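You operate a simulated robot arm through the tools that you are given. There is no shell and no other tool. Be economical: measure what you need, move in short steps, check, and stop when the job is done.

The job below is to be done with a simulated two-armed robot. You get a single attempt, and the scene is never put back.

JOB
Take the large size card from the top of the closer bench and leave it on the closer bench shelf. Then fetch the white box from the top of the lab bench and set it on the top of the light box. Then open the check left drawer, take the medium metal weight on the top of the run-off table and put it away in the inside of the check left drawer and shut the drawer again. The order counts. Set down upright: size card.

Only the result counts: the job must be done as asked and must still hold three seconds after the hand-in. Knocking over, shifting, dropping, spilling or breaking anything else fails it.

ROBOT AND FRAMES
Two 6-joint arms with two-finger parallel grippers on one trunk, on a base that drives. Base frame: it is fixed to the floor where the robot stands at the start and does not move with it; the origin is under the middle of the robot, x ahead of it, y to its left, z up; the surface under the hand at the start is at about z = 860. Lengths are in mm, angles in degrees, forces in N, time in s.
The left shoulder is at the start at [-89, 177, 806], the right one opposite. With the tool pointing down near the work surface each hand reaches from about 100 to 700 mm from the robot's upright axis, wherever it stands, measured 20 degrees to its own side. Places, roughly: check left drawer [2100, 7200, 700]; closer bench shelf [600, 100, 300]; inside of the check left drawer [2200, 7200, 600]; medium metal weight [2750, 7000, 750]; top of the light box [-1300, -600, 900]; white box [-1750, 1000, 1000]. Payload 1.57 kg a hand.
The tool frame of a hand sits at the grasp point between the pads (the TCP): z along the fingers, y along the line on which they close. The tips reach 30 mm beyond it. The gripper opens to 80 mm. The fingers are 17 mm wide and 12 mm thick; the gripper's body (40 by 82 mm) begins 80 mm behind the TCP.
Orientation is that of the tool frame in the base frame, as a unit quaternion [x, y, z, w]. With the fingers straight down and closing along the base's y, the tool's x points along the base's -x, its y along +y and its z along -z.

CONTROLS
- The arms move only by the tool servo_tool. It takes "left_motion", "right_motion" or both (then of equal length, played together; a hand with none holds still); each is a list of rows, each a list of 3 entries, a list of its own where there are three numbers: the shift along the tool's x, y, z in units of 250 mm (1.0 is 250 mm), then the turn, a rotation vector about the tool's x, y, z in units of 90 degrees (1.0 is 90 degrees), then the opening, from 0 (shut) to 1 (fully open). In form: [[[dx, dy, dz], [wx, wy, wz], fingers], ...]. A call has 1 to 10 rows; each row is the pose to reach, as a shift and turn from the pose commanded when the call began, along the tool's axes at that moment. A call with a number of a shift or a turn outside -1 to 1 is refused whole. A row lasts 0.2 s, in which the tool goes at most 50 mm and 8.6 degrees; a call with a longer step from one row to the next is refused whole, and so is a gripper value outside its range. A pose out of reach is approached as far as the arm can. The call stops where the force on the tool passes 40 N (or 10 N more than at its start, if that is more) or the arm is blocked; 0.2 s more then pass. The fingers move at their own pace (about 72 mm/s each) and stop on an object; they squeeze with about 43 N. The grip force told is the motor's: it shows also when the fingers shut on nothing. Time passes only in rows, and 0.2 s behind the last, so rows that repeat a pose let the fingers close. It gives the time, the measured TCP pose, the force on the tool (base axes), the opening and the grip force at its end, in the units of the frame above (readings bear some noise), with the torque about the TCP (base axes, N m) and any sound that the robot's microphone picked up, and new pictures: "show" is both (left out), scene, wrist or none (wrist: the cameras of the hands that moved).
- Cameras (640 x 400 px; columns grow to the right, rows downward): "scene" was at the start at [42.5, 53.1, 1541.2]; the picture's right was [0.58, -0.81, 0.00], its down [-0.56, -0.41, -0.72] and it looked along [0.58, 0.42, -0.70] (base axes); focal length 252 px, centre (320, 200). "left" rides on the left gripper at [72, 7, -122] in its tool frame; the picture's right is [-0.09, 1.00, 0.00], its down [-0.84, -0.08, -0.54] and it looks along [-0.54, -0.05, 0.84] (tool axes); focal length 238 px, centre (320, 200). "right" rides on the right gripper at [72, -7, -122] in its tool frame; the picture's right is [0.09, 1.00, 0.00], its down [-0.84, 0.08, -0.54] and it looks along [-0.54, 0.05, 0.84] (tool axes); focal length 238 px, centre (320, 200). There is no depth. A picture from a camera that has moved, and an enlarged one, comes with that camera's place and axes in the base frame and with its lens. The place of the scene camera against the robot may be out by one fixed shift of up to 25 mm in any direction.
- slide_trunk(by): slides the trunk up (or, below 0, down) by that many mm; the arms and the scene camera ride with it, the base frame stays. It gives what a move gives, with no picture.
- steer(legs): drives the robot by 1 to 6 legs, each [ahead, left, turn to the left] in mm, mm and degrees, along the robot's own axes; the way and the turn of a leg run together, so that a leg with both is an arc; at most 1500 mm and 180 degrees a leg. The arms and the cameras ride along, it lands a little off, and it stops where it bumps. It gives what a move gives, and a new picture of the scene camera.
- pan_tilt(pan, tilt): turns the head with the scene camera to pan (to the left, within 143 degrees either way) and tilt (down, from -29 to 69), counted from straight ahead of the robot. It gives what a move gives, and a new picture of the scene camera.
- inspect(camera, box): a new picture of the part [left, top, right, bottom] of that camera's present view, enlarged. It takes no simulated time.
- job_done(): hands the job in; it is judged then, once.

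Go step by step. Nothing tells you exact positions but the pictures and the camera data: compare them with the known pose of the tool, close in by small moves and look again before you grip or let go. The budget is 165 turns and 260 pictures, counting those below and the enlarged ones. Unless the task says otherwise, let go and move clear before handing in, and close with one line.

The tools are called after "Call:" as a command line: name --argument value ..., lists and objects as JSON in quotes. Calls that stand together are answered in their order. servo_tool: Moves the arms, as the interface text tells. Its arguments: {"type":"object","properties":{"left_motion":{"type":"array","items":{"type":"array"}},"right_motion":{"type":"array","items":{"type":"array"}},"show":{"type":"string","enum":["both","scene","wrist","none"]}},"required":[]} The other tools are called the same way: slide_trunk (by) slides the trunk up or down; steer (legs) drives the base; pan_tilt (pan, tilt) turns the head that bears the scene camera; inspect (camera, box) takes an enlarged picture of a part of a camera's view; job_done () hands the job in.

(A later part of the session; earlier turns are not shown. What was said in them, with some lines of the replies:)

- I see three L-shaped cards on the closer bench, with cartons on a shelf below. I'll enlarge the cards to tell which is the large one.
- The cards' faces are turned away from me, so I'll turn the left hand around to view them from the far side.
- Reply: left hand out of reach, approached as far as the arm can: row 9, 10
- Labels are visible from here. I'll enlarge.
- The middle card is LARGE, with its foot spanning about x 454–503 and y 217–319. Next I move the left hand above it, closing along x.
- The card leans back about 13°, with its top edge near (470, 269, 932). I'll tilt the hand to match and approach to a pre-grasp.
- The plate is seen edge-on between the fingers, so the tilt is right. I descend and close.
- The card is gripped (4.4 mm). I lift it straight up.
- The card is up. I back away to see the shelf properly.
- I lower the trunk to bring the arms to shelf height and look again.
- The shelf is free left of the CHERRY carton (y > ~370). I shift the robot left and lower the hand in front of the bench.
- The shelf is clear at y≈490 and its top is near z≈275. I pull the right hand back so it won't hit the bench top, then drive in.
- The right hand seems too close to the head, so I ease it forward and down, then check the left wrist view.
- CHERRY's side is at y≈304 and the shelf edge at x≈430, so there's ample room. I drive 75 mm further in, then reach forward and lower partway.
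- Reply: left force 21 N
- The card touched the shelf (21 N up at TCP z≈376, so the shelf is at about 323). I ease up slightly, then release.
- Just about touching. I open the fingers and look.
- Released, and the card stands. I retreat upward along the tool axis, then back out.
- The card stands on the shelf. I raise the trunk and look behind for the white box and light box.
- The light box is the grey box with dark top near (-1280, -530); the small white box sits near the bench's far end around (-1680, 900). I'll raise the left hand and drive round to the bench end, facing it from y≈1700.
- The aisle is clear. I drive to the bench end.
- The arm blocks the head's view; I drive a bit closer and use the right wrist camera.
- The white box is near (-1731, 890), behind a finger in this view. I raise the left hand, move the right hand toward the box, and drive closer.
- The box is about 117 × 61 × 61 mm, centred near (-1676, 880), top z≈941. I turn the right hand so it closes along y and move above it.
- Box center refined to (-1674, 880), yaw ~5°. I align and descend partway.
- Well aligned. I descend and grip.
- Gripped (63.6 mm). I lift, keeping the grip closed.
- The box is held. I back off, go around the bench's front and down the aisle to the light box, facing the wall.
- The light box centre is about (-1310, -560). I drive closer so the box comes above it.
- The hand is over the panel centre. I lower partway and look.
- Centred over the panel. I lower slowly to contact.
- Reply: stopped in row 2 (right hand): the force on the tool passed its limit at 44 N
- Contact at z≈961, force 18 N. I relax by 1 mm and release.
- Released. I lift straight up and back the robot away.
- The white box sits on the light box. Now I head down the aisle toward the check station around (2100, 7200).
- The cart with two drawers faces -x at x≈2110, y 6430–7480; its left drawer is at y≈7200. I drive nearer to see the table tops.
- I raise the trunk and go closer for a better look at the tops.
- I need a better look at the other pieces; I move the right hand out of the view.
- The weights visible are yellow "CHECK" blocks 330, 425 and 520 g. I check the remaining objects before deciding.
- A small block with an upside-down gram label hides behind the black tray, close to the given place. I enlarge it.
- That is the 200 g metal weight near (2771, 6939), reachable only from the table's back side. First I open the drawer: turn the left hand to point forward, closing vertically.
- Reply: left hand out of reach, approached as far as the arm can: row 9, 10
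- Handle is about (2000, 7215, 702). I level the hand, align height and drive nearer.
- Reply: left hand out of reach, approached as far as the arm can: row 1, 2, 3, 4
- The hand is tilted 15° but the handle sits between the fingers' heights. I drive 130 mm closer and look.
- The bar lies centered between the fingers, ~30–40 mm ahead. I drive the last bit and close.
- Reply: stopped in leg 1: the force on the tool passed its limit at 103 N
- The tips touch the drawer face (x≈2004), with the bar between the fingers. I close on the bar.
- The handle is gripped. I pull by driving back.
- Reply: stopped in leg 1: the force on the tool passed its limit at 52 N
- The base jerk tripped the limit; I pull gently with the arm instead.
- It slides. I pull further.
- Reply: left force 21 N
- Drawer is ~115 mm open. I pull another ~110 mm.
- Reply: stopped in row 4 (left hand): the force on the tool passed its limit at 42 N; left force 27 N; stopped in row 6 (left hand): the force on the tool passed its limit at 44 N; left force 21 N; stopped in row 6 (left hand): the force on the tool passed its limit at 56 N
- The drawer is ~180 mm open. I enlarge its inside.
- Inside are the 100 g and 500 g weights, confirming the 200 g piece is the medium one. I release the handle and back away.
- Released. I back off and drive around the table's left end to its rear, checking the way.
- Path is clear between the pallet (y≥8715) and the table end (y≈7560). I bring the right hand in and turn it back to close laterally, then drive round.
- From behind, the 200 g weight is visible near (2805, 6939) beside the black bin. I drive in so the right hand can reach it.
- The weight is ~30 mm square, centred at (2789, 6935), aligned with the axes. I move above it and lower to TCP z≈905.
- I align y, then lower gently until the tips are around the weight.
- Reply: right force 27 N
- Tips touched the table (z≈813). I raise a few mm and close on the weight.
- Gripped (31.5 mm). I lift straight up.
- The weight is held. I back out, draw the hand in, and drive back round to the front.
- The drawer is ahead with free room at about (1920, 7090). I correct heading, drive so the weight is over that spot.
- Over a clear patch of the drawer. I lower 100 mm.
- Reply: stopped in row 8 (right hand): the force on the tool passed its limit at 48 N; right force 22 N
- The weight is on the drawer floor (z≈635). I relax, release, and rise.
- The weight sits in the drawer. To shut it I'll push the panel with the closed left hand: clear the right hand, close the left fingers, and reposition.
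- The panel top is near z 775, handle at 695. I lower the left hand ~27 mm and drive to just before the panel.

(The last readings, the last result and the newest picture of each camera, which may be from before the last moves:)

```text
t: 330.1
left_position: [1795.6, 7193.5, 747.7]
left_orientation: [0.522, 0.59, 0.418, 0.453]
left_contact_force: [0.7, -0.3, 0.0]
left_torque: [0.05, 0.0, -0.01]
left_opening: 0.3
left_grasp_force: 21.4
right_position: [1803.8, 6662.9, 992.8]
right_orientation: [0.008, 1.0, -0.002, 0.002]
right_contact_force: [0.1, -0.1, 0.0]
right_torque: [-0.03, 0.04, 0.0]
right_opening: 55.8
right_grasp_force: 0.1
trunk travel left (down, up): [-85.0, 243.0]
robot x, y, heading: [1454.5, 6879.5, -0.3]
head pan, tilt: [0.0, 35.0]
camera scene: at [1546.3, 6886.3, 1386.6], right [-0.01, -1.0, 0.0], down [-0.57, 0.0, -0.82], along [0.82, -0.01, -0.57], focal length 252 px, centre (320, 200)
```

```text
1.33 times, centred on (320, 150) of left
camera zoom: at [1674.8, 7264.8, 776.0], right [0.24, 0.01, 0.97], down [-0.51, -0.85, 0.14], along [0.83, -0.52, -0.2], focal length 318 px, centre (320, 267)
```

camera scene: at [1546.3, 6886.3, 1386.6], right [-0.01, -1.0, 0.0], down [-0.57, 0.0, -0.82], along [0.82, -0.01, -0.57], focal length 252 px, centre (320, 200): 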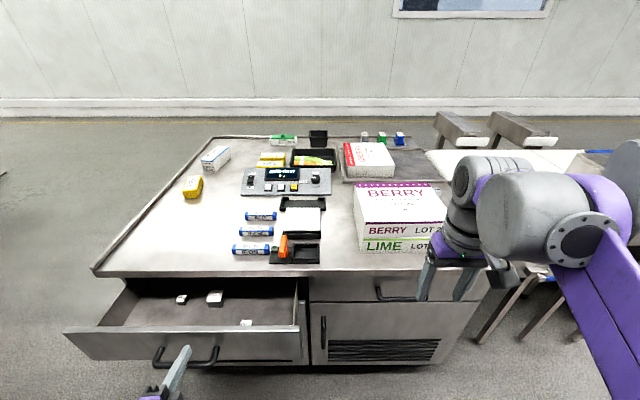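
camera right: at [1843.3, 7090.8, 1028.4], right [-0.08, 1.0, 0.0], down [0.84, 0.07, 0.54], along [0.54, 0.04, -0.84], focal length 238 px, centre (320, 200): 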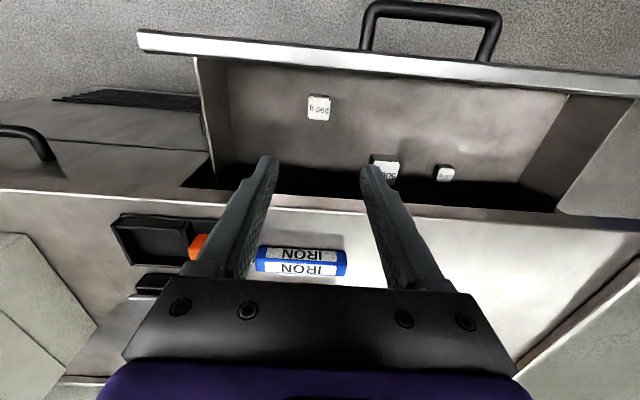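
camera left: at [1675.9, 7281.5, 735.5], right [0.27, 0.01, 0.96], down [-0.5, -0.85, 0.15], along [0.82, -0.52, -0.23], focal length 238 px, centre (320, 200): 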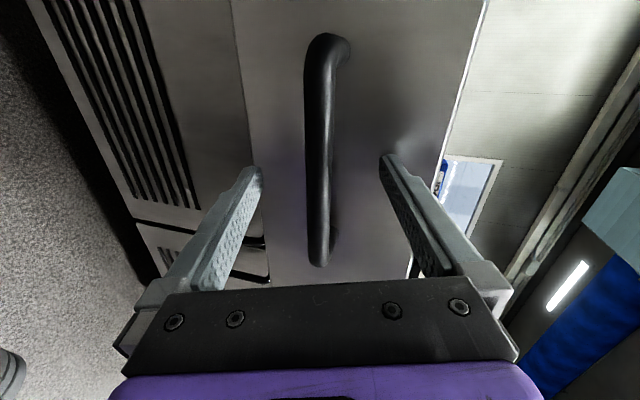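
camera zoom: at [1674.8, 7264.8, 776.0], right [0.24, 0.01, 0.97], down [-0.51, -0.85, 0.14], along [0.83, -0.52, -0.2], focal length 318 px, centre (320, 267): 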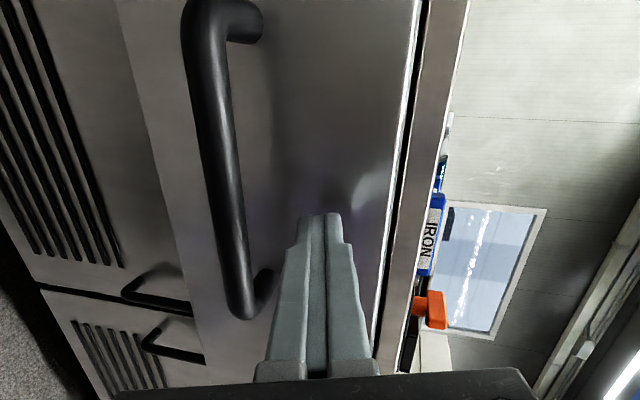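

The fingers aim at the panel between handle and top. I push slowly with the arm.

Call:
servo_tool --left_motion '[[[-0.002, 0.008, 0.031], [0, 0, 0], 0], [[-0.004, 0.016, 0.062], [0, 0, 0], 0], [[-0.006, 0.024, 0.093], [0, 0, 0], 0], [[-0.007, 0.032, 0.124], [0, 0, 0], 0], [[-0.009, 0.04, 0.155], [0, 0, 0], 0], [[-0.01, 0.048, 0.186], [0, 0, 0], 0], [[-0.012, 0.056, 0.217], [0, 0, 0], 0], [[-0.014, 0.064, 0.248], [0, 0, 0], 0], [[-0.015, 0.072, 0.279], [0, 0, 0], 0], [[-0.017, 0.08, 0.31], [0, 0, 0], 0]]' --show "scene"

```text
t: 332.3
left_position: [1875.0, 7194.2, 750.2]
left_orientation: [0.521, 0.59, 0.418, 0.453]
left_contact_force: [-0.4, 1.0, -0.6]
left_torque: [0.01, 0.08, 0.03]
left_opening: 0.0
left_grasp_force: 21.2
right_position: [1804.1, 6662.3, 992.0]
right_orientation: [0.007, 1.0, -0.002, 0.002]
right_contact_force: [0.6, -0.3, -0.8]
right_torque: [-0.01, -0.04, 0.0]
right_opening: 56.2
right_grasp_force: 0.1
trunk travel left (down, up): [-85.0, 243.0]
robot x, y, heading: [1455.1, 6880.4, -0.2]
head pan, tilt: [0.0, 35.0]
camera scene: at [1545.4, 6886.4, 1386.6], right [-0.01, -1.0, 0.0], down [-0.57, 0.0, -0.82], along [0.82, -0.01, -0.57], focal length 252 px, centre (320, 200)
```

scene: 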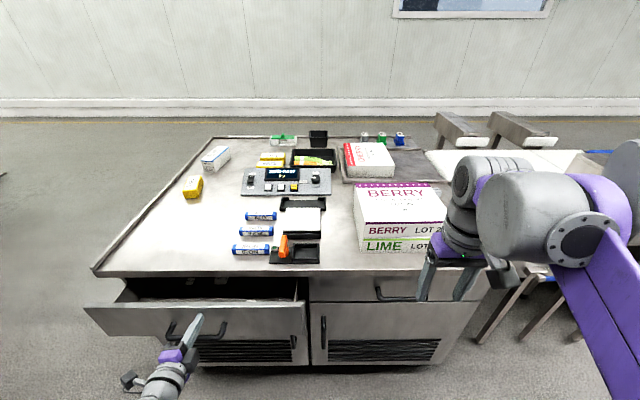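

Closing nicely. I keep pushing.

Call:
servo_tool --left_motion '[[[-0.002, 0.006, 0.031], [0, 0, 0], 0], [[-0.004, 0.013, 0.062], [0, 0, 0], 0], [[-0.006, 0.021, 0.093], [0, 0, 0], 0], [[-0.007, 0.029, 0.124], [0, 0, 0], 0], [[-0.009, 0.037, 0.155], [0, 0, 0], 0], [[-0.01, 0.045, 0.186], [0, 0, 0], 0], [[-0.012, 0.053, 0.217], [0, 0, 0], 0], [[-0.014, 0.061, 0.248], [0, 0, 0], 0], [[-0.015, 0.069, 0.279], [0, 0, 0], 0], [[-0.017, 0.077, 0.31], [0, 0, 0], 0]]' --show "scene"

```text
t: 334.5
left_position: [1955.3, 7192.9, 750.4]
left_orientation: [0.522, 0.591, 0.417, 0.452]
left_contact_force: [-0.1, 0.2, 1.3]
left_torque: [0.01, 0.0, 0.03]
left_opening: 0.0
left_grasp_force: 21.6
right_position: [1804.3, 6663.9, 991.5]
right_orientation: [0.008, 1.0, -0.001, 0.001]
right_contact_force: [-0.1, 0.1, -0.2]
right_torque: [-0.01, 0.04, 0.0]
right_opening: 55.8
right_grasp_force: 0.1
trunk travel left (down, up): [-85.0, 243.0]
robot x, y, heading: [1451.3, 6877.9, -0.3]
head pan, tilt: [0.0, 35.0]
camera scene: at [1545.3, 6886.3, 1386.6], right [-0.01, -1.0, 0.0], down [-0.57, 0.0, -0.82], along [0.82, -0.01, -0.57], focal length 252 px, centre (320, 200)
```

scene: 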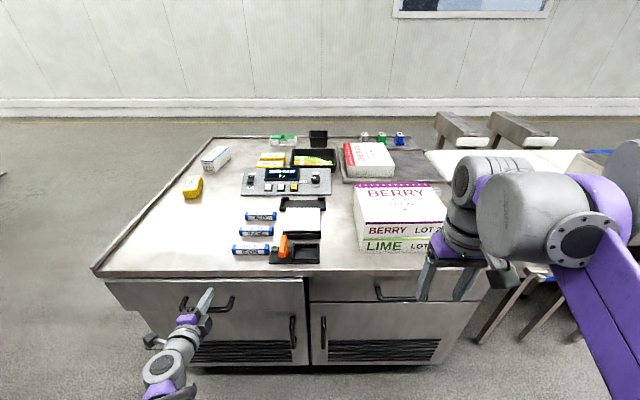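

Call:
servo_tool --left_motion '[[[-0.001, 0.006, 0.023], [0, 0, 0], 0], [[-0.002, 0.012, 0.046], [0, 0, 0], 0], [[-0.003, 0.018, 0.07], [0, 0, 0], 0], [[-0.004, 0.024, 0.093], [0, 0, 0], 0], [[-0.005, 0.03, 0.116], [0, 0, 0], 0], [[-0.006, 0.033, 0.13], [0, 0, 0], 0]]' --show "scene"

Call:
inspect --camera "scene" --box '[80, 250, 400, 400]'

```text
t: 335.9
left_position: [1985.3, 7193.2, 750.7]
left_orientation: [0.521, 0.59, 0.418, 0.453]
left_contact_force: [-25.5, -1.8, -4.9]
left_torque: [0.02, 0.06, -0.22]
left_opening: 0.0
left_grasp_force: 21.1
right_position: [1804.0, 6662.3, 993.2]
right_orientation: [0.008, 1.0, -0.002, 0.002]
right_contact_force: [-0.5, 0.1, -0.1]
right_torque: [-0.01, -0.01, 0.02]
right_opening: 56.2
right_grasp_force: 0.1
trunk travel left (down, up): [-85.0, 243.0]
robot x, y, heading: [1454.7, 6882.2, -0.1]
head pan, tilt: [0.0, 35.0]
camera scene: at [1542.7, 6886.3, 1386.7], right [-0.01, -1.0, 0.0], down [-0.57, 0.0, -0.82], along [0.82, 0.0, -0.57], focal length 252 px, centre (320, 200)
```

scene: 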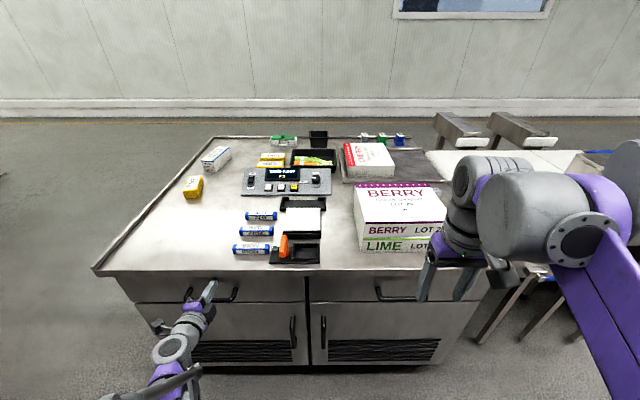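

```text
2.00 times, centred on (240, 325) of scene
camera zoom: at [1542.7, 6886.3, 1386.7], right [-0.01, -1.0, 0.0], down [-0.57, 0.0, -0.82], along [0.82, 0.0, -0.57], focal length 505 px, centre (480, -50)
```

zoom: 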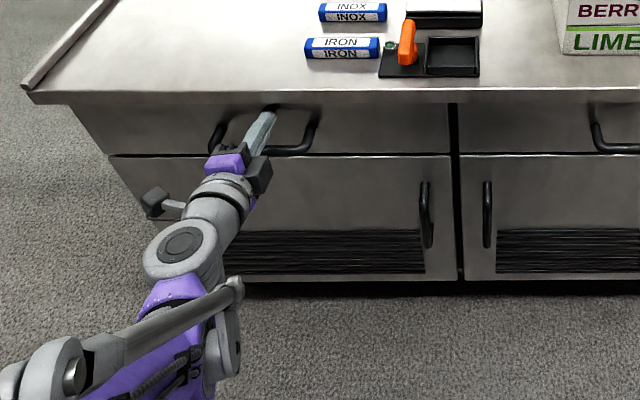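

The drawer is shut against its stop (25 N). I withdraw the hand and back away to check.

Call:
servo_tool --left_motion '[[[0.002, -0.01, -0.04], [0, 0, 0], 0], [[0.006, -0.03, -0.12], [0, 0, 0], 0], [[0.01, -0.05, -0.2], [0, 0, 0], 0], [[0.015, -0.07, -0.28], [0, 0, 0], 0], [[0.015, -0.07, -0.28], [0, 0, 0], 0]]' --show "none"

Call:
steer --legs '[[-250, 0, 0]]'

Call:
inspect --camera "scene" --box '[140, 120, 460, 320]'

```text
t: 337.1
left_position: [1915.1, 7193.2, 748.4]
left_orientation: [0.522, 0.59, 0.418, 0.453]
left_contact_force: [0.2, 0.8, 0.1]
left_torque: [-0.02, 0.0, -0.04]
left_opening: 0.2
left_grasp_force: 21.2
right_position: [1804.3, 6663.3, 992.1]
right_orientation: [0.008, 1.0, -0.001, 0.001]
right_contact_force: [0.1, 0.4, 0.5]
right_torque: [0.02, -0.03, 0.0]
right_opening: 56.2
right_grasp_force: 0.1
trunk travel left (down, up): [-85.0, 243.0]
robot x, y, heading: [1453.7, 6882.3, -0.3]
head pan, tilt: [0.0, 35.0]
```

```text
t: 339.0
left_position: [1660.7, 7194.3, 747.9]
left_orientation: [0.522, 0.59, 0.418, 0.453]
left_contact_force: [-0.4, 0.0, 1.3]
left_torque: [-0.02, -0.02, 0.01]
left_opening: 0.0
left_grasp_force: 21.3
right_position: [1549.1, 6664.2, 992.0]
right_orientation: [0.007, 1.0, -0.002, 0.002]
right_contact_force: [-1.1, -0.9, -0.1]
right_torque: [-0.01, -0.04, 0.03]
right_opening: 56.1
right_grasp_force: 0.1
trunk travel left (down, up): [-85.0, 243.0]
robot x, y, heading: [1202.6, 6879.8, -0.4]
head pan, tilt: [0.0, 35.0]
camera scene: at [1289.8, 6887.9, 1386.6], right [-0.01, -1.0, 0.0], down [-0.57, 0.0, -0.82], along [0.82, 0.0, -0.57], focal length 252 px, centre (320, 200)
```

scene: 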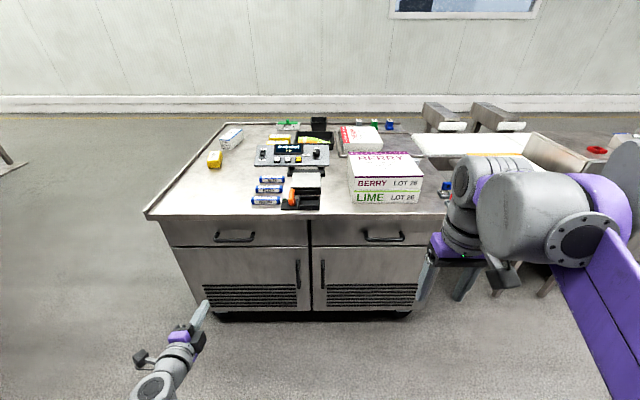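

```text
2.00 times, centred on (300, 220) of scene
camera zoom: at [1289.8, 6887.9, 1386.6], right [-0.01, -1.0, 0.0], down [-0.57, 0.0, -0.82], along [0.82, 0.0, -0.57], focal length 505 px, centre (360, 160)
```

zoom: 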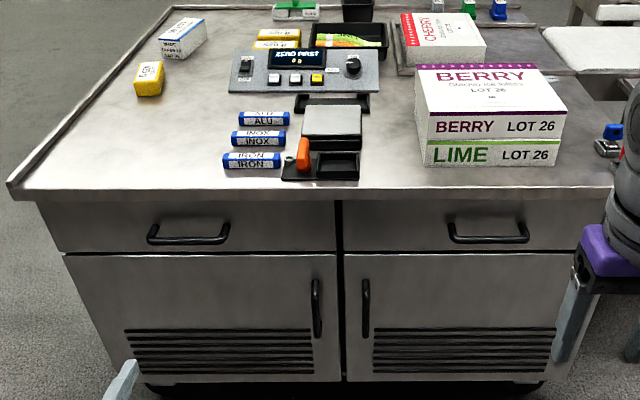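

The drawer is flush with its neighbour, both hands are empty and clear, and everything else on the table looks undisturbed. I hand the job in.

Call:
job_done

```text
The job is handed in.
```

The job is handed in: the LARGE size card stands on the closer bench shelf, the white box is on the light box, and the medium (200 g) metal weight is in the check left drawer, which is shut.
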